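You operate a simulated robot arm through the tools that you are given. There is no shell and no other tool. Be economical: measure what you need, move in short steps, check, and stop when the job is done.

You are at the controls of a simulated two-armed robot. One attempt, no reset.

TASK
Put the white cloth from the top of the bonnet on the top of the steel bench and the blue cloth on the top of the key shelf. Put the battery pack from the top of the bonnet on the long black panel. Stack the green block from the top of the steel bench on top of the yellow block. Put the yellow bulb on the top of the steel bench. Take the foam pad and leave it on the white plate. Lift the glue melter lid open. Any order will do. Set down upright: yellow bulb.

It is judged by the outcome, as a careful person would: the job done as asked, and still so three seconds after it is handed in. It fails if anything else is knocked over, pushed out of place, dropped, spilled or broken. A push-on lid holds only when it is set on centred and level and pressed home; a screw cap is set on level and turned clockwise until tight. Flat cloth is picked up by pressing the open fingertips on it (5 to 10 N) and closing them slowly along it; thin cloth reads only 2 to 8 mm in the jaws.

THE ROBOT
Two 7-joint arms with fingered hands on one trunk, on a base that drives. Base frame: it is fixed to the floor where the robot stands at the start and does not move with it; the origin is under the middle of the robot, x ahead of it, y to its left, z up; the surface under the hand at the start is at about z = 948. Lengths are in mm, angles in rad, forces in N, time in s.
The left shoulder is at the start at [70, 142, 1164], the right one opposite. With the tool pointing down near the work surface each hand reaches from about 440 to 800 mm from the robot's upright axis, wherever it stands, measured 20 degrees to its own side. Places, roughly: battery pack [500, 250, 1000]; block [-1500, -500, 1000]; cloth [500, 0, 1000]; foam pad (7x7x5 cm) [900, 2500, 900]; glue melter lid [-3200, 2500, 1100]; long black panel [-2600, 2400, 900]; top of the key shelf [300, -1300, 900]; top of the steel bench [-1600, -400, 900]; white plate (12x8x1 cm) [500, 2500, 900]; yellow bulb (4x4x6 cm) [1100, 2500, 900]. Payload 3.6 kg a hand.
Tool frame (each hand has its own): the origin (TCP) lies between the finger pads and is the grasp point; the fingertips stand 25 mm ahead of it; z points along the fingers, y is the line along which they close. Largest opening 88 mm; the body of the gripper starts 29 mm behind the TCP. The gripper is a hand of 5 fingers: y runs from the thumb to the fingers, the wrist lies at [-13, -97, -162] in the tool frame, and closing takes about 1.5 s.
Orientation is told as [roll, pitch, yaw] about the base's x, y, z axes, in that order, counted from this pose: with the fingers straight down and the wrist toward the robot, the tool's x, y and z point along [0, 1, 0], [1, 0, 0] and [0, 0, -1] of the base frame.

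THE INTERFACE
- The arms move only by the tool move_arm. It takes "left_plan", "right_plan" or both (then of equal length, played together; a hand with none holds still); each is a list of rows, each a list of 6 numbers: the shift along the tool's x, y, z in units of 300 mm (1.0 is 300 mm), then the turn, a rotation vector about the tool's x, y, z in units of 120 degrees (1.0 is 120 degrees). In form: [[dx, dy, dz, wx, wy, wz], ...]. A call has 1 to 20 rows; each row is the pose to reach, as a shift and turn from the pose commanded when the call began, along the tool's axes at that moment. "left_jaw" and "right_jaw" are, for a hand that has rows, the opening, from 0 (shut) to 1 (fully open), set as the call begins (left out, the last holds). A call with a number of a shift or a turn outside -1 to 1 is refused whole. Each row takes 0.2 s and may step no farther than 50 mm and 0.15 rad from the row before; otherwise, or with a gripper value out of range, the whole call is refused. A pose out of reach is approached as far as the arm can. The call stops where the force on the tool passes 40 N (or 10 N more than at its start, if that is more) or the arm is blocked; 0.2 s more then pass. The fingers move at their own pace (about 72 mm/s each) and stop on an object; they squeeze with about 32 N. The grip force told is the motor's: it shows also when the fingers shut on nothing. Time passes only in rows, and 0.2 s behind the last, so rows that repeat a pose let the fingers close. The reply holds the time, the measured pose of the TCP, the force on the tool along the base axes, the opening and the grip force, in the units named above and with some noise, with the torque about the TCP (base axes, N m) and any sound that the robot's microphone picked up, and new pictures: "pictures" is both (left out), scene, wrist or none (wrist: the cameras of the hands that moved).
- Cameras (640 x 400 px; columns grow to the right, rows downward): "scene" is now at [126.2, -12.2, 1394.7]; the picture's right is [-0.18, -0.98, 0.00], its down [-0.55, 0.10, -0.83] and it looks along [0.82, -0.15, -0.55] (base axes); focal length 233 px, centre (320, 200). "left" rides on the left gripper at [-59, -79, -105] in its tool frame; the picture's right is [-0.73, -0.32, 0.61], its down [0.62, -0.68, 0.38] and it looks along [0.29, 0.66, 0.70] (tool axes); focal length 234 px, centre (320, 200). "right" rides on the right gripper at [59, -79, -105] in its tool frame; the picture's right is [-0.73, 0.32, -0.61], its down [-0.62, -0.68, 0.38] and it looks along [-0.29, 0.66, 0.70] (tool axes); focal length 234 px, centre (320, 200). There is no depth. A picture from a camera that has moved, and an enlarged one, comes with that camera's place and axes in the base frame and with its lens. The place of the scene camera against the robot may be out by one fixed shift of up to 18 mm in any direction.
- move_column(by): slides the trunk up (or, below 0, down) by that many mm; the arms and the scene camera ride with it, the base frame stays. It gives what a move gives, with no picture.
- drive_base(legs): drives the robot by 1 to 6 legs, each [ahead, left, turn to the left] in mm, mm and rad, along the robot's own axes; the way and the turn of a leg run together, so that a leg with both is an arc; at most 1500 mm and 3.142 rad a leg. The arms and the cameras ride along, it lands a little off, and it stops where it bumps. It gives what a move gives, and a new picture of the scene camera.
- move_fingers(index, middle, ring, little, thumb_bend, thumb_turn, hand): sets how far each is bent, from 0 (flat) to 100 (curled in); at 30 the hand is open as for a grip, at 70 the pads meet at the TCP. One left out holds its place. A second passes; each finger stops where it meets its share of the squeeze, and holds until it gets a number again. A gripper value or a shape takes the hand back. It gives what a move gives, with no picture; readings hold the bend of each and the force on index, middle, ring, little, thumb and palm. thumb_turn goes from beside the hand (0) to across from the fingers (100), as for a grip.
- hand_shape(shape, hand): the hand has 5 fingers and takes this shape, open, in about a second: jaw (thumb against the fingers, like two jaws); tri (thumb and two fingers); tip (a fingertip pinch); poke (one finger out to press); point (the index stretched); flat (the hand flat); cup (the hand cupped); fist (a fist). The gripper value then closes the fingers along that shape, each until it touches; the sizes above hold for jaw. It gives what a move gives, with no picture.
- head_to(pan, tilt): turns the head with the scene camera to pan (to the left, within 1.501 rad either way) and tilt (down, from -0.506 to 1.204), counted from straight ahead of the robot. It gives what a move gives, and a new picture of the scene camera.
- zoom(camera, box): a new picture of the part [left, top, right, bottom] of that camera's present view, enlarged. It takes no simulated time.
- finish_job(): hands the job in; it is judged then, once.

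Work in short steps. Places have to be worked out from the pictures, the camera data and where the tool is seen: move nearer, look again, correct. Check each grasp and each placing, and mend what went wrong. You have 196 turns and 260 pictures in all, those below and enlarged ones among them. Open the grippers and draw the arms clear of the work before you hand the job in, unless the task says otherwise.

The tools are called after "Call:" as a command line: name --argument value ..., lists and objects as JSON in quotes. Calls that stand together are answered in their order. move_arm: Moves the arms, as the interface text tells. Its arguments: {"type":"object","properties":{"left_plan":{"type":"array","items":{"type":"array","items":{"type":"number"}}},"left_jaw":{"type":"number"},"right_plan":{"type":"array","items":{"type":"array","items":{"type":"number"}}},"right_jaw":{"type":"number"},"pictures":{"type":"string","enum":["both","scene","wrist","none"]}},"required":[]} The other tools are called the same way: move_column (by) slides the trunk up or down; hand_shape (shape, hand) gives the hand a shape; move_fingers (index, middle, ring, little, thumb_bend, thumb_turn, hand) moves the fingers one by one; drive_base (legs) drives the base; head_to (pan, tilt) turns the head that bears the scene camera; zoom (camera, box) takes an enlarged picture of a part of a camera's view; finish_job () hands the job in.

At the start:

```text
t: 0.0
left_eef_pos: [510.6, 173.7, 1229.8]
left_tcp_rot: [0.0, 0.0, 0.001]
left_force: [0.4, -0.1, 0.5]
left_torque: [0.0, -0.01, 0.01]
left_grip_width: 87.7
left_grip_force: 0.0
left_shape: jaw
left_bend: [30.0, 30.0, 30.0, 30.0, 30.0, 98.0]
left_finger forces: [0.0, 0.0, 0.0, 0.1, 0.0, 0.0]
right_eef_pos: [369.1, -177.5, 1263.0]
right_tcp_rot: [0.001, -0.002, -0.002]
right_force: [0.0, 0.6, -0.9]
right_torque: [-0.02, 0.01, -0.01]
right_grip_width: 87.6
right_grip_force: 0.0
right_shape: jaw
right_bend: [30.0, 30.0, 30.0, 30.0, 30.0, 98.0]
right_finger forces: [0.0, 0.1, 0.0, 0.0, 0.0, 0.0]
trunk travel left (down, up): [-700.0, 240.0]
robot x, y, heading: [1.5, 2.4, 0.002]
head pan, tilt: [-0.18, 0.588]
```

scene: 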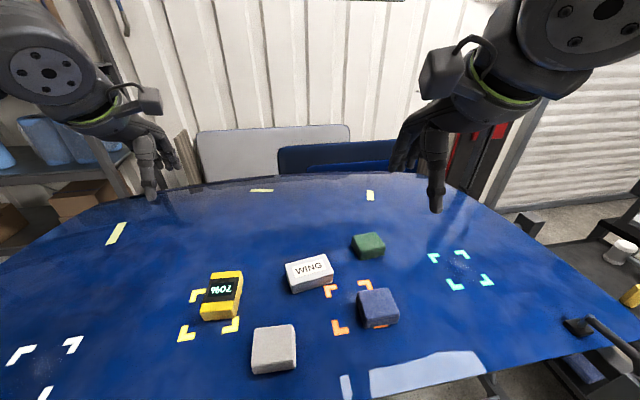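
right: 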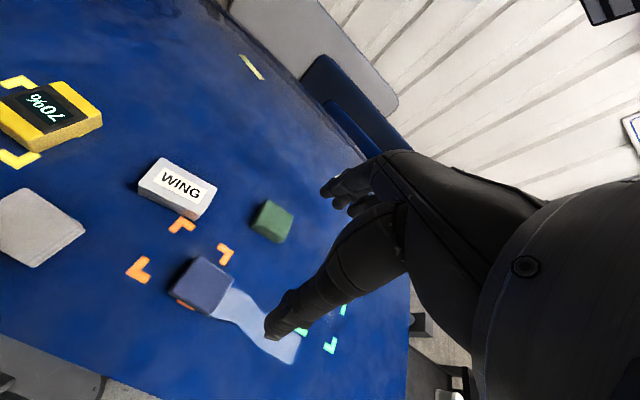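
left: 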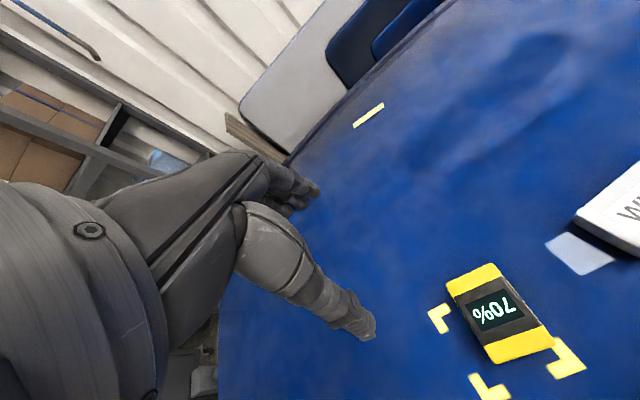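

I'll look closer at the objects on the bonnet first.

Call:
zoom --camera "scene" --box '[160, 200, 480, 400]'

Call:
head_to --pan 0.0 --tilt 0.9

Call:
head_to --pan -1.3 --tilt 0.5

Call:
head_to --pan 1.4 --tilt 0.4

```text
2.00 times, centred on (320, 300) of scene
camera zoom: at [126.2, -12.2, 1394.7], right [-0.18, -0.98, 0.0], down [-0.55, 0.1, -0.83], along [0.82, -0.15, -0.55], focal length 466 px, centre (320, 0)
```

zoom: 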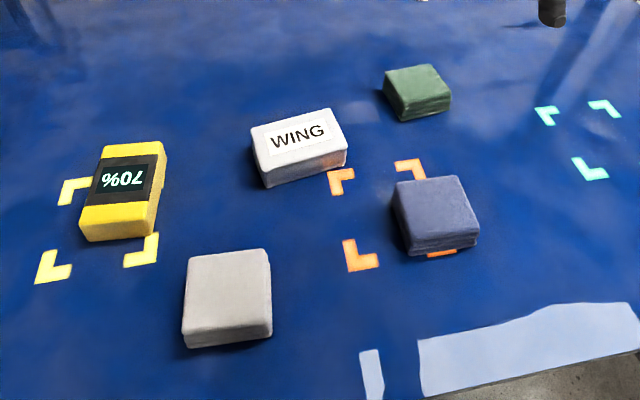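

```text
t: 0.8
left_eef_pos: [509.9, 173.0, 1230.0]
left_tcp_rot: [0.0, 0.001, -0.001]
left_force: [0.1, -0.2, -0.2]
left_torque: [0.01, 0.0, -0.01]
left_grip_width: 87.9
left_grip_force: 0.0
left_shape: jaw
left_bend: [30.0, 30.0, 30.0, 30.0, 30.0, 98.0]
left_finger forces: [0.0, 0.1, 0.0, 0.1, 0.0, 0.0]
right_eef_pos: [369.7, -179.4, 1263.3]
right_tcp_rot: [0.002, -0.003, 0.0]
right_force: [-0.2, 0.2, -0.4]
right_torque: [-0.01, -0.02, -0.03]
right_grip_width: 87.2
right_grip_force: 0.1
right_shape: jaw
right_bend: [30.0, 30.0, 30.0, 30.0, 30.0, 98.0]
right_finger forces: [0.0, 0.0, 0.0, 0.0, 0.0, 0.1]
trunk travel left (down, up): [-700.0, 240.0]
robot x, y, heading: [3.5, -1.2, -0.002]
head pan, tilt: [0.0, 0.901]
camera scene: at [114.4, 3.7, 1368.9], right [0.0, -1.0, 0.0], down [-0.78, 0.0, -0.62], along [0.62, 0.0, -0.78], focal length 233 px, centre (320, 200)
```

scene: 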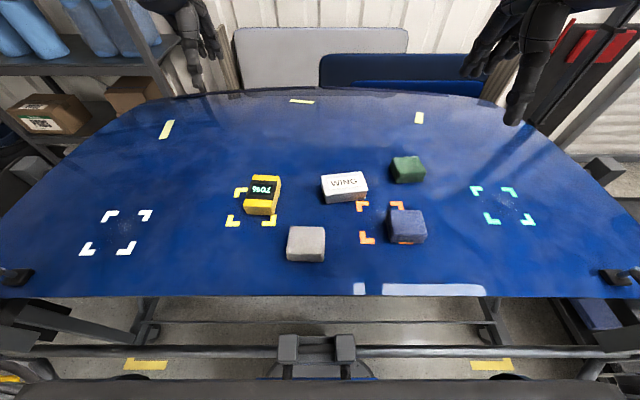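

```text
t: 2.3
left_eef_pos: [511.2, 173.1, 1229.3]
left_tcp_rot: [0.0, 0.0, 0.002]
left_force: [0.1, 0.3, -0.5]
left_torque: [0.0, 0.0, 0.01]
left_grip_width: 87.6
left_grip_force: 0.0
left_shape: jaw
left_bend: [30.0, 30.0, 30.0, 30.0, 30.0, 98.0]
left_finger forces: [0.0, 0.0, 0.0, 0.1, 0.1, 0.1]
right_eef_pos: [369.9, -178.4, 1263.9]
right_tcp_rot: [0.002, -0.002, -0.002]
right_force: [-0.7, -0.6, -0.3]
right_torque: [0.01, 0.01, -0.01]
right_grip_width: 87.6
right_grip_force: 0.0
right_shape: jaw
right_bend: [30.0, 30.0, 30.0, 30.0, 30.0, 98.0]
right_finger forces: [0.0, 0.1, 0.0, 0.0, 0.0, 0.0]
trunk travel left (down, up): [-700.0, 240.0]
robot x, y, heading: [-0.1, -2.2, -0.003]
head pan, tilt: [-1.3, 0.499]
camera scene: at [63.3, -83.9, 1402.7], right [-0.96, -0.27, 0.0], down [-0.13, 0.46, -0.88], along [0.24, -0.85, -0.48], focal length 233 px, centre (320, 200)
```

scene: 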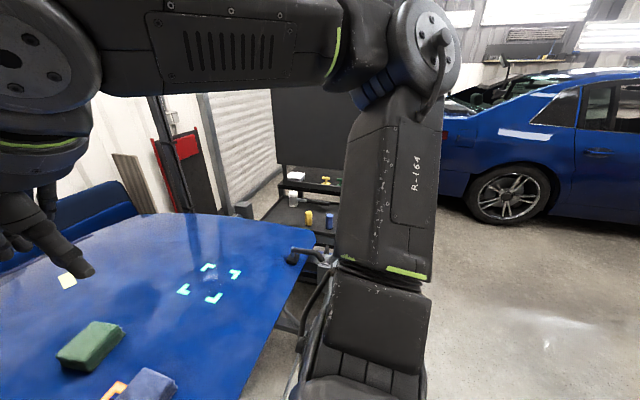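

```text
t: 4.7
left_eef_pos: [511.1, 171.6, 1230.0]
left_tcp_rot: [-0.001, 0.0, 0.003]
left_force: [0.3, 0.0, 0.0]
left_torque: [0.01, 0.01, -0.02]
left_grip_width: 87.8
left_grip_force: 0.1
left_shape: jaw
left_bend: [30.0, 30.0, 30.0, 30.0, 30.0, 98.0]
left_finger forces: [0.0, 0.0, 0.1, 0.0, 0.0, 0.0]
right_eef_pos: [370.0, -178.6, 1264.2]
right_tcp_rot: [0.003, -0.002, -0.001]
right_force: [-1.2, 0.1, 1.1]
right_torque: [0.01, 0.02, 0.0]
right_grip_width: 87.6
right_grip_force: 0.0
right_shape: jaw
right_bend: [30.0, 30.0, 30.0, 30.0, 30.0, 98.0]
right_finger forces: [0.0, 0.0, 0.0, 0.1, 0.0, 0.1]
trunk travel left (down, up): [-700.0, 240.0]
robot x, y, heading: [4.9, -3.3, -0.003]
head pan, tilt: [1.4, 0.4]
camera scene: at [54.7, 95.1, 1411.9], right [0.99, -0.17, 0.0], down [-0.07, -0.38, -0.92], along [0.16, 0.91, -0.39], focal length 233 px, centre (320, 200)
```

scene: 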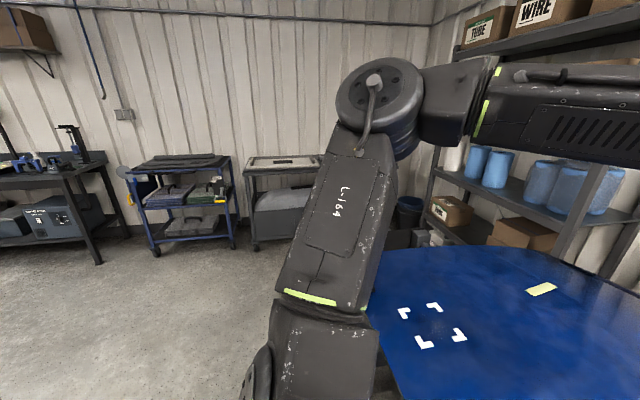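

The cloths are folded pads about 70 mm across, close to the near bonnet edge, so I back up 160 mm to bring them into reach.

Call:
drive_base --legs '[[-160, 0, 0]]'

Call:
head_to --pan 0.0 --tilt 0.8

```text
t: 6.1
left_eef_pos: [355.3, 174.1, 1228.5]
left_tcp_rot: [0.0, 0.002, 0.0]
left_force: [0.4, -0.7, 0.2]
left_torque: [0.01, -0.02, 0.0]
left_grip_width: 87.5
left_grip_force: 0.1
left_shape: jaw
left_bend: [30.0, 30.0, 30.0, 30.0, 30.0, 98.0]
left_finger forces: [0.0, 0.1, 0.1, 0.1, 0.0, 0.0]
right_eef_pos: [213.2, -178.2, 1262.5]
right_tcp_rot: [0.003, 0.0, -0.002]
right_force: [-0.1, -0.3, -0.4]
right_torque: [-0.03, 0.01, 0.03]
right_grip_width: 87.6
right_grip_force: 0.0
right_shape: jaw
right_bend: [30.0, 30.0, 30.0, 30.0, 30.0, 98.0]
right_finger forces: [0.1, 0.1, 0.0, 0.1, 0.1, 0.1]
trunk travel left (down, up): [-700.0, 240.0]
robot x, y, heading: [-160.5, 1.2, -0.001]
head pan, tilt: [1.4, 0.4]
camera scene: at [-101.2, 95.2, 1411.7], right [0.99, -0.17, 0.0], down [-0.07, -0.38, -0.92], along [0.16, 0.91, -0.39], focal length 233 px, centre (320, 200)
```

scene: 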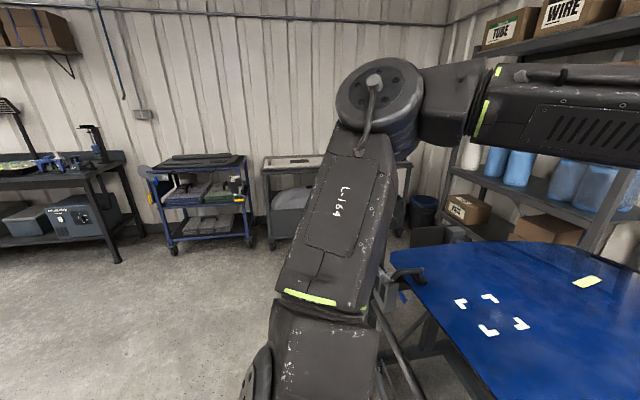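

```text
t: 7.6
left_eef_pos: [352.2, 173.6, 1229.6]
left_tcp_rot: [-0.001, 0.001, 0.0]
left_force: [0.4, 0.5, -0.1]
left_torque: [0.02, 0.0, 0.0]
left_grip_width: 87.8
left_grip_force: 0.0
left_shape: jaw
left_bend: [30.0, 30.0, 30.0, 30.0, 30.0, 98.0]
left_finger forces: [0.0, 0.1, 0.1, 0.0, 0.0, 0.1]
right_eef_pos: [211.5, -178.1, 1263.5]
right_tcp_rot: [0.001, 0.0, -0.001]
right_force: [-0.6, 0.7, -0.1]
right_torque: [0.02, 0.01, 0.01]
right_grip_width: 87.8
right_grip_force: 0.0
right_shape: jaw
right_bend: [30.0, 30.0, 30.0, 30.0, 30.0, 98.0]
right_finger forces: [0.0, 0.1, 0.0, 0.0, 0.1, 0.0]
trunk travel left (down, up): [-700.0, 240.0]
robot x, y, heading: [-160.4, 3.8, -0.001]
head pan, tilt: [0.0, 0.799]
camera scene: at [-38.6, 3.9, 1376.7], right [0.0, -1.0, 0.0], down [-0.72, 0.0, -0.7], along [0.7, 0.0, -0.72], focal length 233 px, centre (320, 200)
```

scene: 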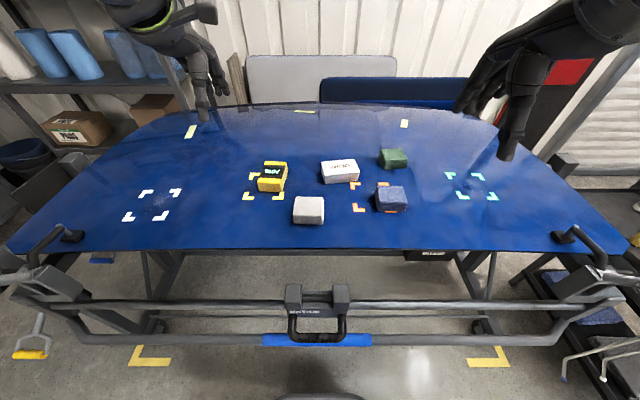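

Both hands go above their cloths (blue ≈ [348,-164], white ≈ [316,30]) at z≈1100, to look with the wrist cameras.

Call:
move_arm --right_plan '[[0.007, 0.077, 0.09, 0, 0, 0], [0.014, 0.154, 0.18, 0, 0, 0], [0.021, 0.231, 0.27, 0, 0, 0], [0.028, 0.308, 0.36, 0, 0, 0], [0.035, 0.385, 0.45, 0, 0, 0], [0.043, 0.463, 0.54, 0, 0, 0]]' --left_plan '[[-0.08, -0.02, 0.07, 0, 0, 0], [-0.16, -0.04, 0.14, 0, 0, 0], [-0.24, -0.06, 0.21, 0, 0, 0], [-0.32, -0.08, 0.28, 0, 0, 0], [-0.4, -0.1, 0.35, 0, 0, 0], [-0.479, -0.12, 0.43, 0, 0, 0]]'

```text
t: 9.0
left_eef_pos: [315.4, 56.5, 1100.5]
left_tcp_rot: [-0.004, 0.0, -0.001]
left_force: [1.1, 0.1, 0.5]
left_torque: [-0.02, 0.03, -0.01]
left_grip_width: 87.8
left_grip_force: 0.1
left_shape: jaw
left_bend: [30.0, 30.0, 30.0, 30.0, 30.0, 98.0]
left_finger forces: [0.0, 0.0, 0.1, 0.0, 0.0, 0.0]
left hand out of reach, approached as far as the arm can: row 5, 6
right_eef_pos: [351.1, -163.0, 1098.7]
right_tcp_rot: [0.002, -0.002, -0.001]
right_force: [-0.1, -0.3, -0.3]
right_torque: [-0.01, 0.03, 0.03]
right_grip_width: 87.8
right_grip_force: 0.0
right_shape: jaw
right_bend: [30.0, 30.0, 30.0, 30.0, 30.0, 98.0]
right_finger forces: [0.1, 0.1, 0.1, 0.0, 0.0, 0.1]
trunk travel left (down, up): [-700.0, 240.0]
robot x, y, heading: [-158.1, 1.1, -0.001]
head pan, tilt: [0.0, 0.799]
camera scene: at [-37.7, 3.8, 1376.7], right [0.0, -1.0, 0.0], down [-0.72, 0.0, -0.7], along [0.7, 0.0, -0.72], focal length 233 px, centre (320, 200)
camera right: at [271.1, -105.4, 1204.2], right [0.32, -0.73, 0.61], down [-0.68, -0.62, -0.39], along [0.66, -0.29, -0.7], focal length 234 px, centre (320, 200)
camera left: at [237.3, -1.8, 1205.6], right [-0.32, -0.73, -0.61], down [-0.68, 0.62, -0.39], along [0.66, 0.29, -0.7], focal length 234 px, centre (320, 200)
```

scene: 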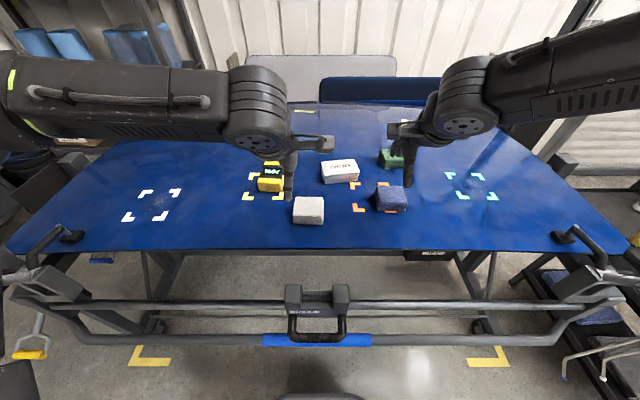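
right: 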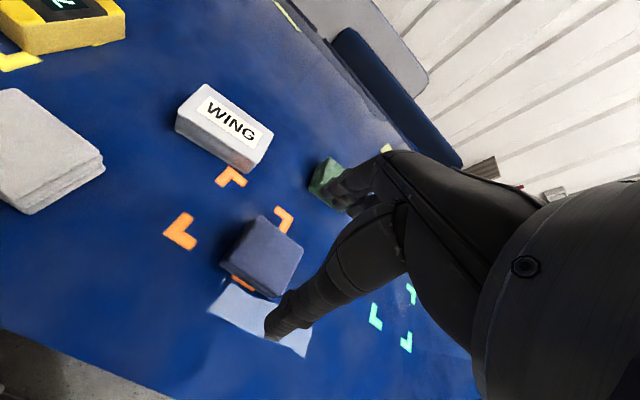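
left: 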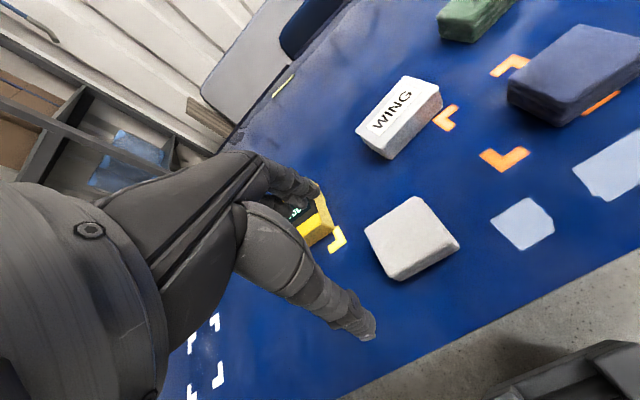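

Blue is within the right hand's reach; let me zoom in the right wrist view to localise it.

Call:
zoom --camera "right" --box '[160, 180, 352, 300]'

Call:
zoom --camera "scene" --box '[260, 140, 452, 260]'

```text
3.33 times, centred on (256, 240) of right
camera zoom: at [271.1, -105.4, 1204.2], right [0.32, -0.73, 0.61], down [-0.68, -0.62, -0.39], along [0.66, -0.29, -0.7], focal length 781 px, centre (533, 67)
```

zoom: 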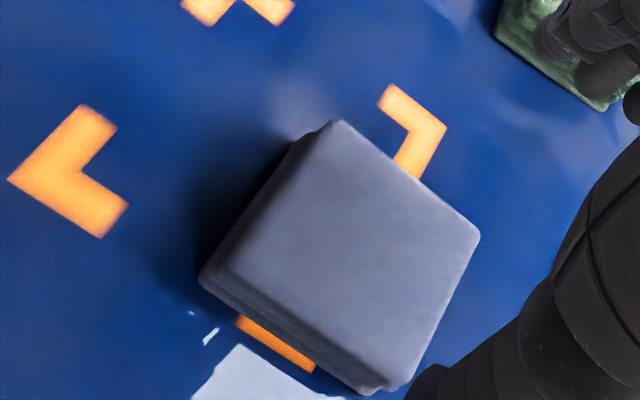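

```text
3.33 times, centred on (356, 200) of scene
camera zoom: at [-37.7, 3.8, 1376.7], right [0.0, -1.0, 0.0], down [-0.72, 0.0, -0.7], along [0.7, 0.0, -0.72], focal length 778 px, centre (200, 200)
```

zoom: 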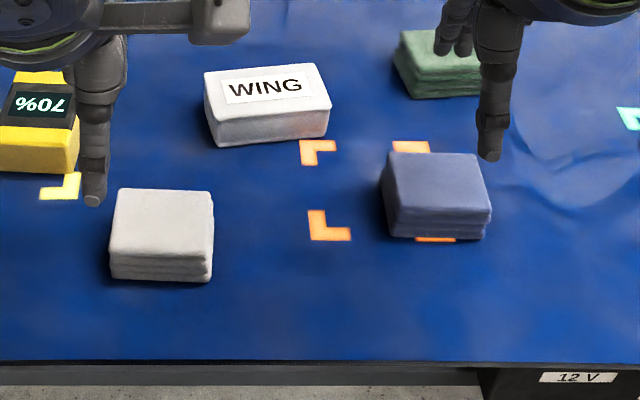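

Folded blue cloth is about 60×65×28 mm centred near (375,-172). I move over it and down to z≈1015, then check.

Call:
move_arm --right_plan '[[-0.03, 0.08, 0.0, 0, 0, 0], [-0.03, 0.08, 0.14, 0, 0, 0], [-0.03, 0.08, 0.28, 0, 0, 0], [-0.03, 0.08, 0.28, 0, 0, 0]]'

```text
t: 10.0
left_eef_pos: [314.3, 56.5, 1099.3]
left_tcp_rot: [-0.001, -0.003, 0.0]
left_force: [0.6, 0.8, 0.6]
left_torque: [0.02, 0.01, -0.03]
left_grip_width: 87.5
left_grip_force: 0.1
left_shape: jaw
left_bend: [30.0, 30.0, 30.0, 30.0, 30.0, 98.0]
left_finger forces: [0.0, 0.0, 0.0, 0.0, 0.0, 0.0]
right_eef_pos: [372.9, -175.7, 1017.0]
right_tcp_rot: [0.002, -0.003, -0.002]
right_force: [0.1, -0.6, -0.2]
right_torque: [0.02, -0.01, -0.01]
right_grip_width: 87.7
right_grip_force: 0.0
right_shape: jaw
right_bend: [30.0, 30.0, 30.0, 30.0, 30.0, 98.0]
right_finger forces: [0.0, 0.0, 0.0, 0.1, 0.1, 0.0]
trunk travel left (down, up): [-700.0, 240.0]
robot x, y, heading: [-156.8, 2.1, -0.0]
head pan, tilt: [0.0, 0.799]
camera scene: at [-39.0, 4.0, 1376.8], right [0.0, -1.0, 0.0], down [-0.72, 0.0, -0.7], along [0.7, 0.0, -0.72], focal length 233 px, centre (320, 200)
camera right: at [293.7, -117.4, 1121.9], right [0.32, -0.73, 0.61], down [-0.68, -0.62, -0.39], along [0.66, -0.29, -0.69], focal length 234 px, centre (320, 200)
```

scene: 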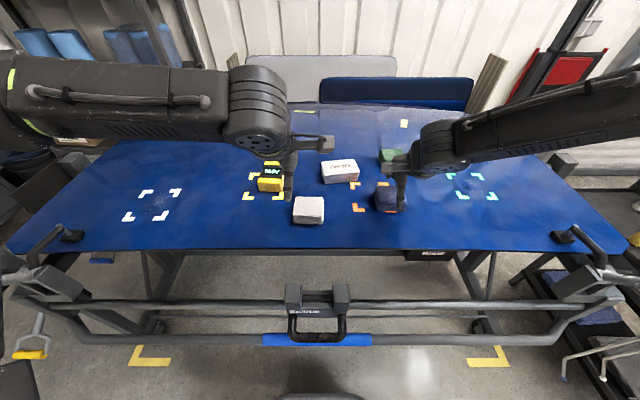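
right: 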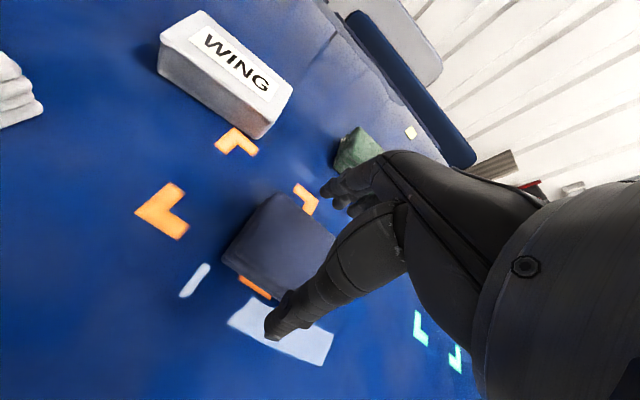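

Cloth centre confirmed at ~(377,-172). Descend to z≈977 and close.

Call:
move_arm --right_plan '[[0.012, 0.013, 0.06, 0, 0, 0], [0.012, 0.013, 0.13, 0, 0, 0], [0.012, 0.013, 0.13, 0, 0, 0]]'

Call:
move_arm --right_plan '[[0, 0, 0, 0, 0, 0], [0, 0, 0, 0, 0, 0], [0, 0, 0, 0, 0, 0], [0, 0, 0, 0, 0, 0], [0, 0, 0, 0, 0, 0], [0, 0, 0, 0, 0, 0], [0, 0, 0, 0, 0, 0], [0, 0, 0, 0, 0, 0]]' --right_jaw 0.0

```text
t: 10.8
left_eef_pos: [315.0, 56.4, 1100.6]
left_tcp_rot: [-0.002, -0.002, 0.0]
left_force: [0.2, 1.0, -0.2]
left_torque: [0.01, -0.01, 0.0]
left_grip_width: 87.7
left_grip_force: 0.1
left_shape: jaw
left_bend: [30.0, 30.0, 30.0, 30.0, 30.0, 98.0]
left_finger forces: [0.1, 0.1, 0.1, 0.1, 0.1, 0.1]
right_eef_pos: [378.5, -172.2, 978.1]
right_tcp_rot: [0.001, -0.003, -0.002]
right_force: [-0.9, -0.5, -0.3]
right_torque: [-0.01, -0.03, 0.01]
right_grip_width: 88.0
right_grip_force: 0.0
right_shape: jaw
right_bend: [30.0, 30.0, 30.0, 30.0, 30.0, 98.0]
right_finger forces: [0.0, 0.1, 0.0, 0.0, 0.0, 0.1]
trunk travel left (down, up): [-700.0, 240.0]
robot x, y, heading: [-158.2, 1.3, 0.002]
head pan, tilt: [0.0, 0.799]
camera scene: at [-39.1, 3.9, 1376.8], right [0.0, -1.0, 0.0], down [-0.72, 0.0, -0.7], along [0.7, 0.0, -0.72], focal length 233 px, centre (320, 200)
camera right: at [298.9, -113.6, 1084.3], right [0.32, -0.73, 0.61], down [-0.68, -0.62, -0.39], along [0.66, -0.29, -0.69], focal length 234 px, centre (320, 200)
```

scene: 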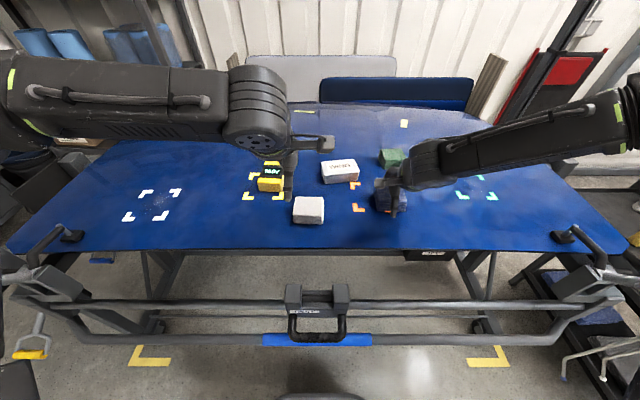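
right: 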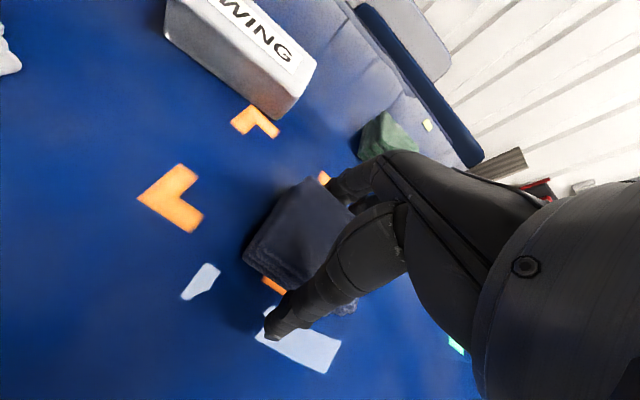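

```text
t: 12.6
left_eef_pos: [314.0, 57.1, 1099.5]
left_tcp_rot: [-0.002, 0.0, 0.0]
left_force: [0.5, -1.2, -0.1]
left_torque: [0.02, 0.03, 0.0]
left_grip_width: 87.9
left_grip_force: 0.0
left_shape: jaw
left_bend: [30.0, 30.0, 30.0, 30.0, 30.0, 98.0]
left_finger forces: [0.1, 0.0, 0.0, 0.0, 0.0, 0.0]
right_eef_pos: [379.7, -171.8, 978.1]
right_tcp_rot: [0.001, -0.003, -0.003]
right_force: [0.6, -1.2, -0.5]
right_torque: [-0.04, 0.02, -0.03]
right_grip_width: 53.8
right_grip_force: 31.9
right_shape: jaw
right_bend: [29.0, 42.0, 39.0, 42.0, 63.0, 98.0]
right_finger forces: [15.8, 8.4, 3.8, 1.8, 29.8, 0.0]
trunk travel left (down, up): [-700.0, 240.0]
robot x, y, heading: [-162.0, 1.8, -0.004]
head pan, tilt: [0.0, 0.799]
camera scene: at [-38.6, 3.8, 1376.7], right [0.0, -1.0, 0.0], down [-0.72, 0.0, -0.7], along [0.7, 0.0, -0.72], focal length 233 px, centre (320, 200)
camera right: at [299.3, -113.7, 1084.2], right [0.32, -0.73, 0.61], down [-0.68, -0.62, -0.39], along [0.66, -0.29, -0.7], focal length 234 px, centre (320, 200)
```

scene: 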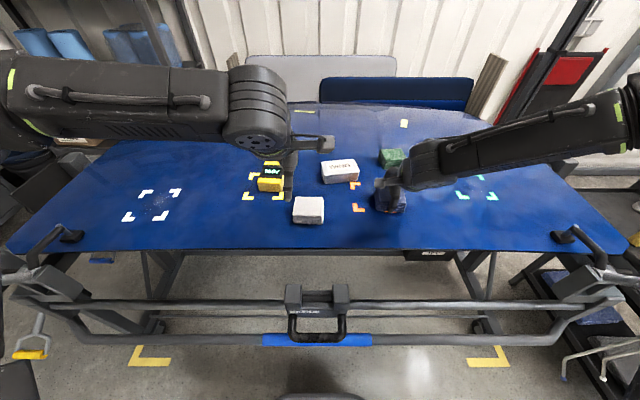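
right: 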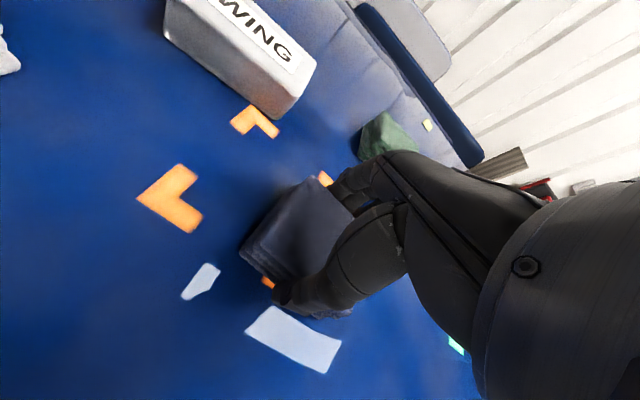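

Grasped at 54 mm. Lift the blue cloth to z≈1150.

Call:
move_arm --right_plan '[[0, 0, -0.1, 0, 0, 0], [0, 0, -0.2, 0, 0, 0], [0, 0, -0.35, 0, 0, 0], [0, 0, -0.5, 0, 0, 0], [0, 0, -0.6, 0, 0, 0]]'

```text
t: 13.8
left_eef_pos: [315.7, 56.8, 1099.8]
left_tcp_rot: [-0.001, -0.001, 0.0]
left_force: [-0.6, 0.5, -0.1]
left_torque: [0.0, -0.01, -0.01]
left_grip_width: 87.6
left_grip_force: 0.2
left_shape: jaw
left_bend: [30.0, 30.0, 30.0, 30.0, 30.0, 98.0]
left_finger forces: [0.0, 0.0, 0.0, 0.0, 0.0, 0.0]
right_eef_pos: [376.9, -171.9, 1159.1]
right_tcp_rot: [0.0, -0.001, -0.001]
right_force: [-0.1, -0.3, -0.3]
right_torque: [0.0, 0.05, 0.0]
right_grip_width: 53.5
right_grip_force: 32.1
right_shape: jaw
right_bend: [29.0, 42.0, 40.0, 42.0, 63.0, 97.0]
right_finger forces: [15.9, 8.4, 3.7, 1.7, 29.9, 0.1]
trunk travel left (down, up): [-700.0, 240.0]
robot x, y, heading: [-157.7, 2.9, 0.002]
head pan, tilt: [0.0, 0.799]
camera scene: at [-38.9, 3.9, 1376.7], right [0.0, -1.0, 0.0], down [-0.72, 0.0, -0.7], along [0.7, 0.0, -0.72], focal length 233 px, centre (320, 200)
camera right: at [298.3, -113.3, 1264.1], right [0.32, -0.73, 0.61], down [-0.68, -0.62, -0.38], along [0.66, -0.29, -0.7], focal length 234 px, centre (320, 200)
```

scene: 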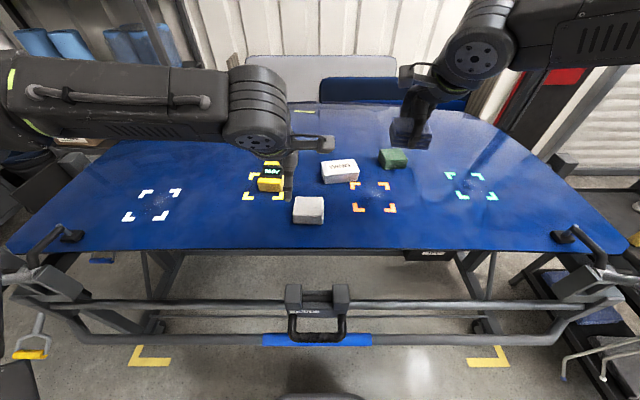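
right: 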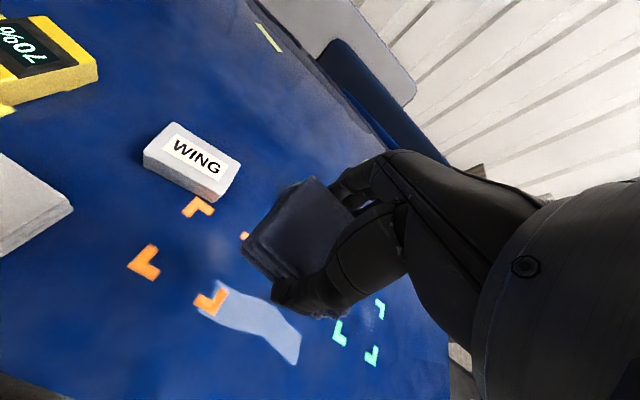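

Blue held. Now sidestep right 110 mm so the left hand can reach the white cloth at ≈(338,25).

Call:
drive_base --legs '[[0, -110, 0]]'

```text
t: 15.0
left_eef_pos: [315.6, -52.4, 1100.0]
left_tcp_rot: [-0.004, 0.001, 0.001]
left_force: [0.1, 0.6, 0.1]
left_torque: [-0.01, 0.01, 0.0]
left_grip_width: 87.7
left_grip_force: 0.1
left_shape: jaw
left_bend: [30.0, 30.0, 30.0, 30.0, 30.0, 98.0]
left_finger forces: [0.0, 0.0, 0.0, 0.0, 0.0, 0.1]
right_eef_pos: [378.5, -280.1, 1158.5]
right_tcp_rot: [0.0, -0.001, -0.002]
right_force: [0.6, 0.2, -0.4]
right_torque: [0.03, 0.01, -0.01]
right_grip_width: 53.6
right_grip_force: 31.5
right_shape: jaw
right_bend: [29.0, 42.0, 40.0, 42.0, 63.0, 97.0]
right_finger forces: [15.8, 8.3, 3.7, 1.8, 29.8, 0.0]
trunk travel left (down, up): [-700.0, 240.0]
robot x, y, heading: [-158.6, -105.6, 0.001]
head pan, tilt: [0.0, 0.799]
camera scene: at [-38.6, -105.1, 1376.7], right [0.0, -1.0, 0.0], down [-0.72, 0.0, -0.7], along [0.7, 0.0, -0.72], focal length 233 px, centre (320, 200)
```

scene: 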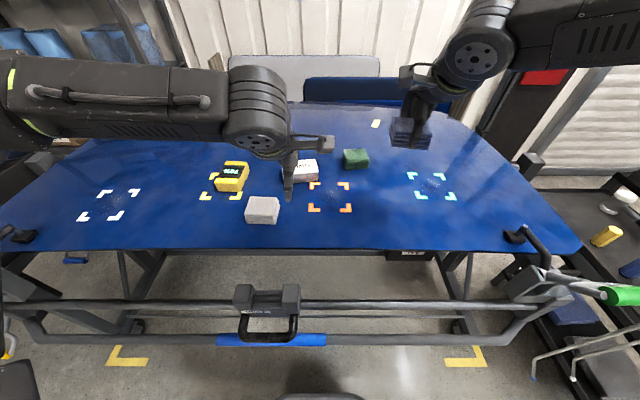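

Move the left hand over the white cloth and look.

Call:
move_arm --left_plan '[[0.13, 0.04, 0, 0, 0, 0], [0.26, 0.075, 0, 0, 0, 0], [0.26, 0.075, 0.1, 0, 0, 0], [0.26, 0.075, 0.2, 0, 0, 0]]' --pictures "wrist"

```text
t: 16.0
left_eef_pos: [338.3, 23.9, 1038.9]
left_tcp_rot: [-0.005, 0.0, 0.001]
left_force: [-0.7, -0.7, 0.4]
left_torque: [-0.03, 0.01, 0.01]
left_grip_width: 87.4
left_grip_force: 0.0
left_shape: jaw
left_bend: [30.0, 30.0, 30.0, 30.0, 30.0, 98.0]
left_finger forces: [0.0, 0.1, 0.0, 0.1, 0.0, 0.0]
right_eef_pos: [378.3, -280.2, 1158.6]
right_tcp_rot: [-0.001, 0.0, -0.001]
right_force: [0.7, 0.6, -0.2]
right_torque: [0.02, 0.02, -0.01]
right_grip_width: 53.5
right_grip_force: 32.3
right_shape: jaw
right_bend: [29.0, 42.0, 40.0, 42.0, 63.0, 97.0]
right_finger forces: [15.9, 8.2, 3.6, 1.8, 29.8, 0.1]
trunk travel left (down, up): [-700.0, 240.0]
robot x, y, heading: [-157.8, -108.7, 0.0]
head pan, tilt: [0.0, 0.799]
camera left: at [260.9, -34.1, 1145.0], right [-0.32, -0.73, -0.6], down [-0.68, 0.62, -0.39], along [0.66, 0.29, -0.7], focal length 234 px, centre (320, 200)
```

left: 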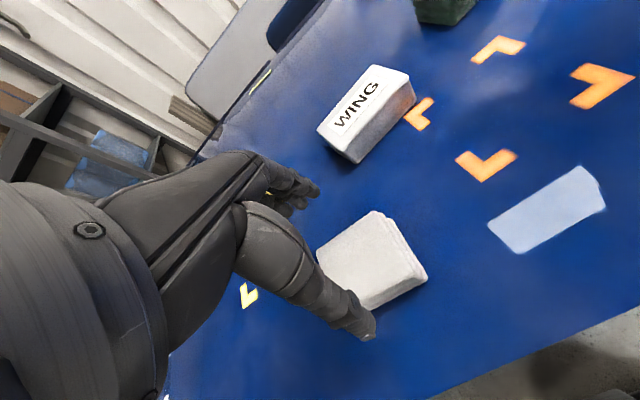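

Centre confirmed ~(339,27). Descend to 978 and close.

Call:
move_arm --left_plan '[[0.005, 0.003, 0.1, 0, 0, 0], [0.005, 0.003, 0.203, 0, 0, 0], [0.005, 0.003, 0.203, 0, 0, 0]]' --pictures "none"

Call:
move_arm --left_plan '[[0, 0, 0, 0, 0, 0], [0, 0, 0, 0, 0, 0], [0, 0, 0, 0, 0, 0], [0, 0, 0, 0, 0, 0], [0, 0, 0, 0, 0, 0], [0, 0, 0, 0, 0, 0], [0, 0, 0, 0, 0, 0], [0, 0, 0, 0, 0, 0]]' --left_jaw 0.0 --pictures "wrist"

```text
t: 16.8
left_eef_pos: [337.9, 24.6, 978.6]
left_tcp_rot: [-0.001, -0.001, 0.0]
left_force: [0.5, -0.1, 0.0]
left_torque: [-0.02, 0.04, 0.0]
left_grip_width: 87.8
left_grip_force: 0.0
left_shape: jaw
left_bend: [30.0, 30.0, 30.0, 30.0, 30.0, 98.0]
left_finger forces: [0.0, 0.0, 0.0, 0.0, 0.1, 0.0]
right_eef_pos: [377.3, -281.2, 1158.2]
right_tcp_rot: [0.002, -0.003, -0.001]
right_force: [-0.1, 0.5, -0.2]
right_torque: [0.04, -0.02, 0.0]
right_grip_width: 53.2
right_grip_force: 31.5
right_shape: jaw
right_bend: [29.0, 42.0, 40.0, 42.0, 63.0, 97.0]
right_finger forces: [15.9, 8.3, 3.7, 1.9, 29.8, 0.0]
trunk travel left (down, up): [-700.0, 240.0]
robot x, y, heading: [-161.6, -110.5, 0.002]
head pan, tilt: [0.0, 0.799]
```

```text
t: 18.6
left_eef_pos: [337.1, 23.9, 978.6]
left_tcp_rot: [-0.002, 0.0, 0.0]
left_force: [-0.9, -0.4, -0.9]
left_torque: [-0.01, 0.01, 0.02]
left_grip_width: 53.9
left_grip_force: 31.6
left_shape: jaw
left_bend: [29.0, 42.0, 39.0, 43.0, 62.0, 98.0]
left_finger forces: [16.0, 8.4, 3.7, 1.7, 29.8, 0.0]
right_eef_pos: [379.3, -281.9, 1157.6]
right_tcp_rot: [0.0, 0.0, -0.003]
right_force: [0.9, 0.1, 0.2]
right_torque: [-0.02, -0.01, 0.0]
right_grip_width: 53.4
right_grip_force: 32.0
right_shape: jaw
right_bend: [29.0, 42.0, 40.0, 42.0, 63.0, 97.0]
right_finger forces: [15.9, 8.3, 3.9, 1.8, 29.7, 0.0]
trunk travel left (down, up): [-700.0, 240.0]
robot x, y, heading: [-158.5, -110.2, 0.005]
head pan, tilt: [0.0, 0.799]
camera left: at [259.8, -33.3, 1085.0], right [-0.32, -0.73, -0.61], down [-0.68, 0.62, -0.39], along [0.66, 0.29, -0.7], focal length 234 px, centre (320, 200)
```

left: 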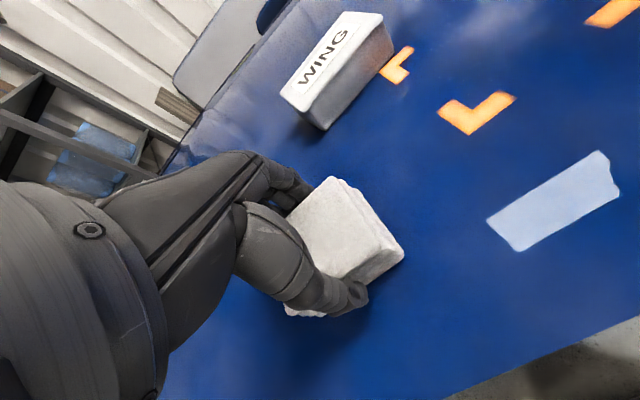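

Grasped. Lift the white cloth and look right for the key shelf.

Call:
move_arm --left_plan '[[0, 0, -0.1, 0, 0, 0], [0, 0, -0.2, 0, 0, 0], [0, 0, -0.35, 0, 0, 0], [0, 0, -0.5, 0, 0, 0], [0, 0, -0.6, 0, 0, 0]]' --pictures "wrist"

Call:
head_to --pan -0.95 --tilt 0.5

```text
t: 19.8
left_eef_pos: [338.3, 24.4, 1158.5]
left_tcp_rot: [-0.003, 0.001, 0.001]
left_force: [-0.4, 0.4, -0.6]
left_torque: [0.03, -0.01, -0.05]
left_grip_width: 53.5
left_grip_force: 32.4
left_shape: jaw
left_bend: [29.0, 42.0, 39.0, 42.0, 62.0, 97.0]
left_finger forces: [16.1, 8.2, 3.7, 1.7, 29.8, 0.1]
right_eef_pos: [379.1, -281.2, 1157.9]
right_tcp_rot: [0.002, -0.001, 0.0]
right_force: [0.3, 0.1, -1.1]
right_torque: [0.04, 0.02, 0.03]
right_grip_width: 53.5
right_grip_force: 31.8
right_shape: jaw
right_bend: [29.0, 42.0, 40.0, 42.0, 63.0, 97.0]
right_finger forces: [15.8, 8.3, 3.7, 1.8, 29.8, 0.0]
trunk travel left (down, up): [-700.0, 240.0]
robot x, y, heading: [-156.3, -108.0, 0.002]
head pan, tilt: [0.0, 0.799]
camera left: at [260.1, -32.9, 1264.7], right [-0.32, -0.73, -0.61], down [-0.68, 0.62, -0.38], along [0.66, 0.29, -0.7], focal length 234 px, centre (320, 200)
```

left: 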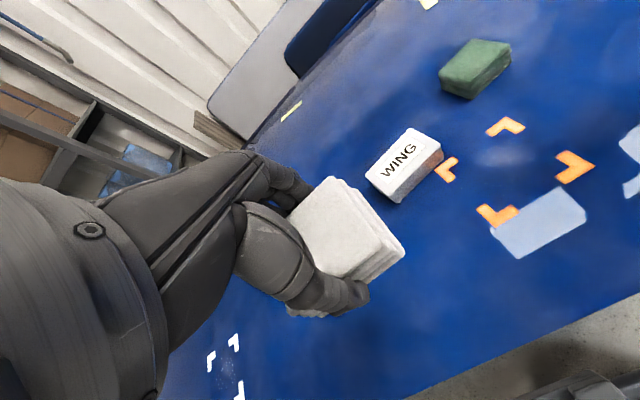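

```text
t: 21.0
left_eef_pos: [338.9, 25.7, 1158.6]
left_tcp_rot: [-0.003, -0.001, 0.0]
left_force: [-0.4, 0.4, 0.1]
left_torque: [-0.04, 0.02, 0.03]
left_grip_width: 53.3
left_grip_force: 31.9
left_shape: jaw
left_bend: [29.0, 42.0, 39.0, 42.0, 62.0, 97.0]
left_finger forces: [16.0, 8.2, 3.7, 1.7, 29.7, 0.0]
right_eef_pos: [378.9, -281.5, 1158.1]
right_tcp_rot: [0.002, -0.003, -0.004]
right_force: [-0.1, -0.1, -0.6]
right_torque: [0.02, -0.01, 0.0]
right_grip_width: 53.6
right_grip_force: 32.1
right_shape: jaw
right_bend: [29.0, 42.0, 40.0, 42.0, 63.0, 97.0]
right_finger forces: [15.9, 8.4, 3.6, 1.7, 29.8, 0.0]
trunk travel left (down, up): [-700.0, 240.0]
robot x, y, heading: [-159.1, -110.2, 0.0]
head pan, tilt: [-0.949, 0.499]
camera scene: at [-66.2, -180.0, 1402.7], right [-0.81, -0.58, 0.0], down [-0.28, 0.39, -0.88], along [0.51, -0.71, -0.48], focal length 233 px, centre (320, 200)
```

scene: 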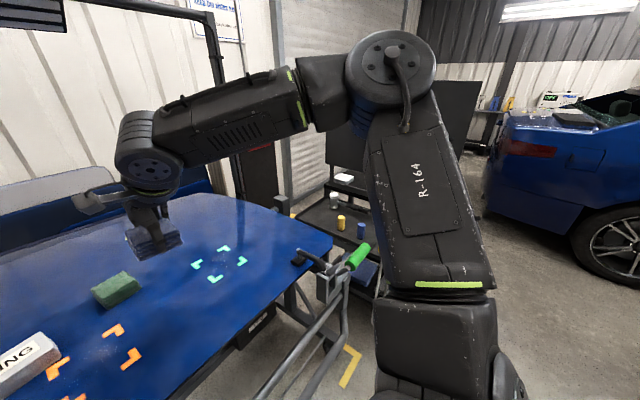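

The key shelf is the dark cart to the right-front. I back off and sidestep right to y≈-1250, keeping heading.

Call:
drive_base --legs '[[-330, 0, 0], [0, -1100, 0]]'

Call:
head_to --pan 0.0 --tilt 0.6

```text
t: 26.9
left_eef_pos: [3.8, -806.5, 1158.2]
left_tcp_rot: [-0.003, 0.001, -0.012]
left_force: [0.8, -0.1, -1.3]
left_torque: [0.02, -0.01, -0.03]
left_grip_width: 53.5
left_grip_force: 31.8
left_shape: jaw
left_bend: [29.0, 42.0, 39.0, 42.0, 62.0, 97.0]
left_finger forces: [16.1, 8.1, 3.7, 1.7, 29.8, 0.0]
right_eef_pos: [40.6, -1106.8, 1159.7]
right_tcp_rot: [0.006, -0.004, 0.006]
right_force: [1.0, 4.6, 0.1]
right_torque: [-0.28, -0.01, 0.11]
right_grip_width: 53.5
right_grip_force: 31.8
right_shape: jaw
right_bend: [29.0, 42.0, 40.0, 42.0, 63.0, 97.0]
right_finger forces: [16.0, 8.2, 3.7, 2.7, 29.8, 4.1]
trunk travel left (down, up): [-700.0, 240.0]
robot x, y, heading: [-493.0, -935.2, -0.014]
head pan, tilt: [-0.949, 0.499]
stopped in leg 2: the force on the tool passed its limit at 93 N (the readings are from after the stop); the commanded pose is now the measured one
camera scene: at [-403.0, -1006.6, 1402.9], right [-0.82, -0.57, 0.0], down [-0.27, 0.39, -0.88], along [0.5, -0.72, -0.48], focal length 233 px, centre (320, 200)
```

scene: 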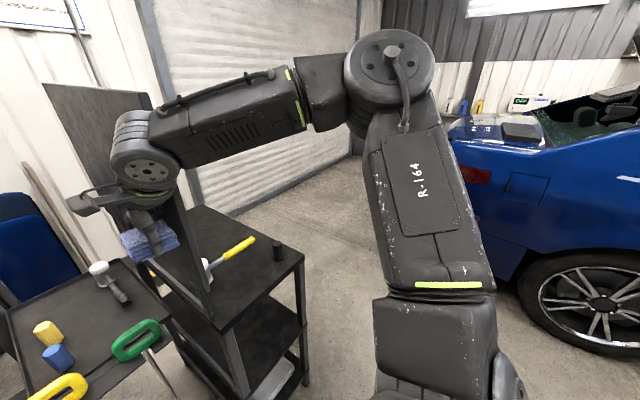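

```text
t: 28.1
left_eef_pos: [4.0, -806.9, 1157.9]
left_tcp_rot: [-0.002, -0.001, -0.012]
left_force: [0.5, 0.3, -0.6]
left_torque: [0.0, 0.04, 0.02]
left_grip_width: 53.5
left_grip_force: 32.4
left_shape: jaw
left_bend: [29.0, 42.0, 39.0, 42.0, 62.0, 97.0]
left_finger forces: [16.1, 8.1, 3.8, 1.7, 29.7, 0.0]
right_eef_pos: [39.4, -1106.7, 1159.2]
right_tcp_rot: [0.005, -0.006, 0.004]
right_force: [-0.1, 7.8, -1.0]
right_torque: [-0.43, 0.02, 0.14]
right_grip_width: 53.4
right_grip_force: 32.4
right_shape: jaw
right_bend: [29.0, 42.0, 40.0, 42.0, 63.0, 97.0]
right_finger forces: [15.9, 8.3, 3.7, 3.3, 29.8, 6.4]
trunk travel left (down, up): [-700.0, 240.0]
robot x, y, heading: [-496.4, -940.8, -0.016]
head pan, tilt: [0.0, 0.6]
camera scene: at [-366.5, -932.6, 1393.6], right [-0.01, -1.0, 0.0], down [-0.57, 0.01, -0.82], along [0.82, -0.01, -0.57], focal length 233 px, centre (320, 200)
```

scene: 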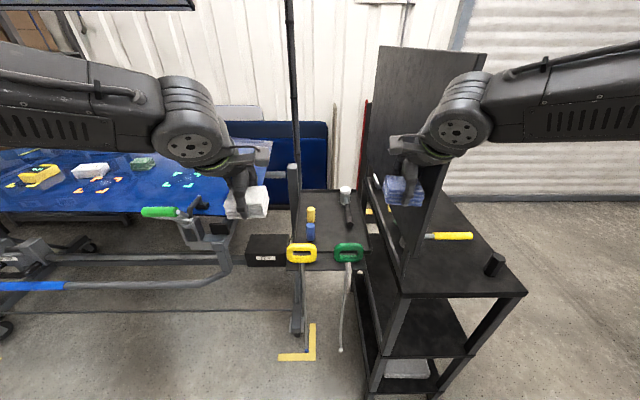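

The right hand touched the cart's upright panel. I ease left, back off, and then view the cart top.

Call:
drive_base --legs '[[0, 60, 0], [-260, 0, 0.015], [0, -230, 0]]'

Call:
head_to --pan -0.35 --tilt 0.65

```text
t: 31.9
left_eef_pos: [-256.2, -968.9, 1158.4]
left_tcp_rot: [-0.004, 0.0, 0.001]
left_force: [0.4, 0.0, -1.2]
left_torque: [-0.01, -0.02, -0.02]
left_grip_width: 53.6
left_grip_force: 32.2
left_shape: jaw
left_bend: [29.0, 42.0, 39.0, 42.0, 62.0, 97.0]
left_finger forces: [16.1, 8.3, 3.6, 1.6, 29.8, 0.0]
right_eef_pos: [-217.7, -1269.7, 1159.3]
right_tcp_rot: [0.008, -0.005, 0.02]
right_force: [0.4, 0.5, 0.1]
right_torque: [0.02, 0.05, -0.03]
right_grip_width: 53.4
right_grip_force: 32.0
right_shape: jaw
right_bend: [29.0, 42.0, 40.0, 42.0, 63.0, 97.0]
right_finger forces: [15.9, 8.4, 3.7, 1.9, 29.9, 0.0]
trunk travel left (down, up): [-700.0, 240.0]
robot x, y, heading: [-753.3, -1105.6, 0.004]
head pan, tilt: [0.0, 0.6]
camera scene: at [-625.5, -1100.4, 1393.6], right [0.0, -1.0, 0.0], down [-0.56, 0.0, -0.83], along [0.83, 0.0, -0.56], focal length 233 px, centre (320, 200)
```

scene: 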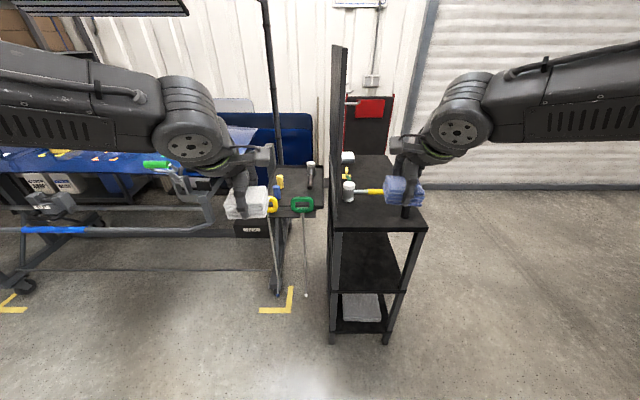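

```text
t: 32.7
left_eef_pos: [-255.6, -970.3, 1158.6]
left_tcp_rot: [-0.001, 0.0, -0.001]
left_force: [-0.6, -0.3, 0.4]
left_torque: [0.01, -0.01, 0.0]
left_grip_width: 53.4
left_grip_force: 32.5
left_shape: jaw
left_bend: [29.0, 42.0, 39.0, 42.0, 62.0, 97.0]
left_finger forces: [16.1, 8.1, 3.7, 1.8, 29.7, 0.0]
right_eef_pos: [-216.6, -1270.3, 1158.6]
right_tcp_rot: [0.008, -0.005, 0.02]
right_force: [0.2, 0.5, -0.2]
right_torque: [-0.01, -0.04, 0.01]
right_grip_width: 53.4
right_grip_force: 32.2
right_shape: jaw
right_bend: [29.0, 42.0, 40.0, 42.0, 63.0, 97.0]
right_finger forces: [15.9, 8.2, 3.8, 1.9, 29.8, 0.1]
trunk travel left (down, up): [-700.0, 240.0]
robot x, y, heading: [-750.3, -1104.8, 0.004]
head pan, tilt: [-0.351, 0.649]
camera scene: at [-632.0, -1131.5, 1389.3], right [-0.34, -0.94, 0.0], down [-0.57, 0.21, -0.8], along [0.75, -0.27, -0.6], focal length 233 px, centre (320, 200)
```

scene: 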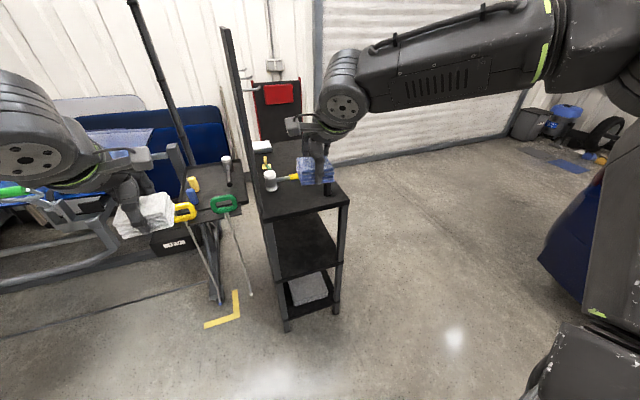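

Front part of the cart top is free around (15,-1260). Drive forward 232 mm.

Call:
drive_base --legs '[[232, 0, 0]]'

Call:
zoom --camera "right" --box '[0, 0, 640, 400]'

```text
t: 34.5
left_eef_pos: [-30.5, -965.7, 1158.7]
left_tcp_rot: [-0.001, -0.002, 0.007]
left_force: [-0.2, -0.4, 0.0]
left_torque: [-0.01, 0.01, 0.0]
left_grip_width: 53.5
left_grip_force: 31.2
left_shape: jaw
left_bend: [29.0, 42.0, 39.0, 42.0, 62.0, 97.0]
left_finger forces: [16.0, 8.2, 3.7, 1.7, 29.8, 0.0]
right_eef_pos: [10.2, -1266.4, 1159.8]
right_tcp_rot: [0.007, -0.007, 0.025]
right_force: [0.1, 0.3, -1.2]
right_torque: [-0.02, -0.02, 0.0]
right_grip_width: 53.5
right_grip_force: 32.5
right_shape: jaw
right_bend: [29.0, 42.0, 40.0, 42.0, 63.0, 97.0]
right_finger forces: [15.9, 8.4, 3.7, 1.8, 29.9, 0.0]
trunk travel left (down, up): [-700.0, 240.0]
robot x, y, heading: [-524.5, -1101.5, -0.001]
head pan, tilt: [-0.351, 0.649]
camera scene: at [-406.0, -1129.9, 1389.5], right [-0.34, -0.94, 0.0], down [-0.57, 0.2, -0.8], along [0.75, -0.27, -0.6], focal length 233 px, centre (320, 200)
```

scene: 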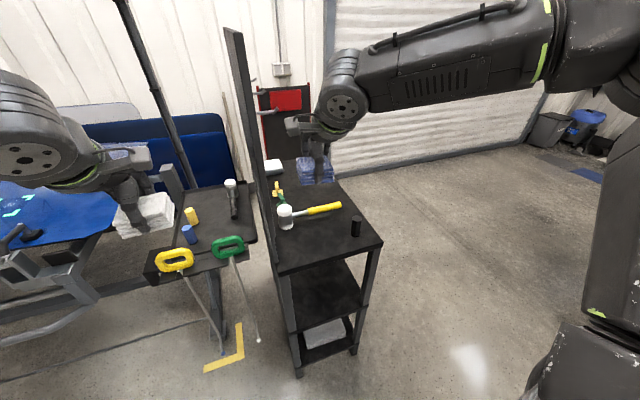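

```text
1.00 times, centred on (320, 200) of right (not enlarged: the box is as wide or as high as the picture)
camera zoom: at [-71.9, -1210.6, 1265.0], right [0.34, -0.72, 0.6], down [-0.66, -0.64, -0.39], along [0.67, -0.27, -0.69], focal length 234 px, centre (320, 200)
```

zoom: 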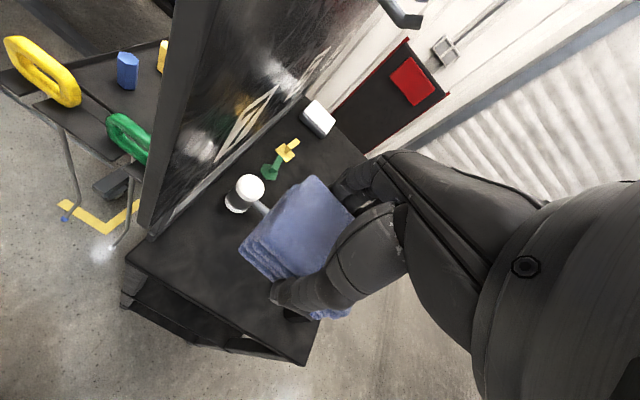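

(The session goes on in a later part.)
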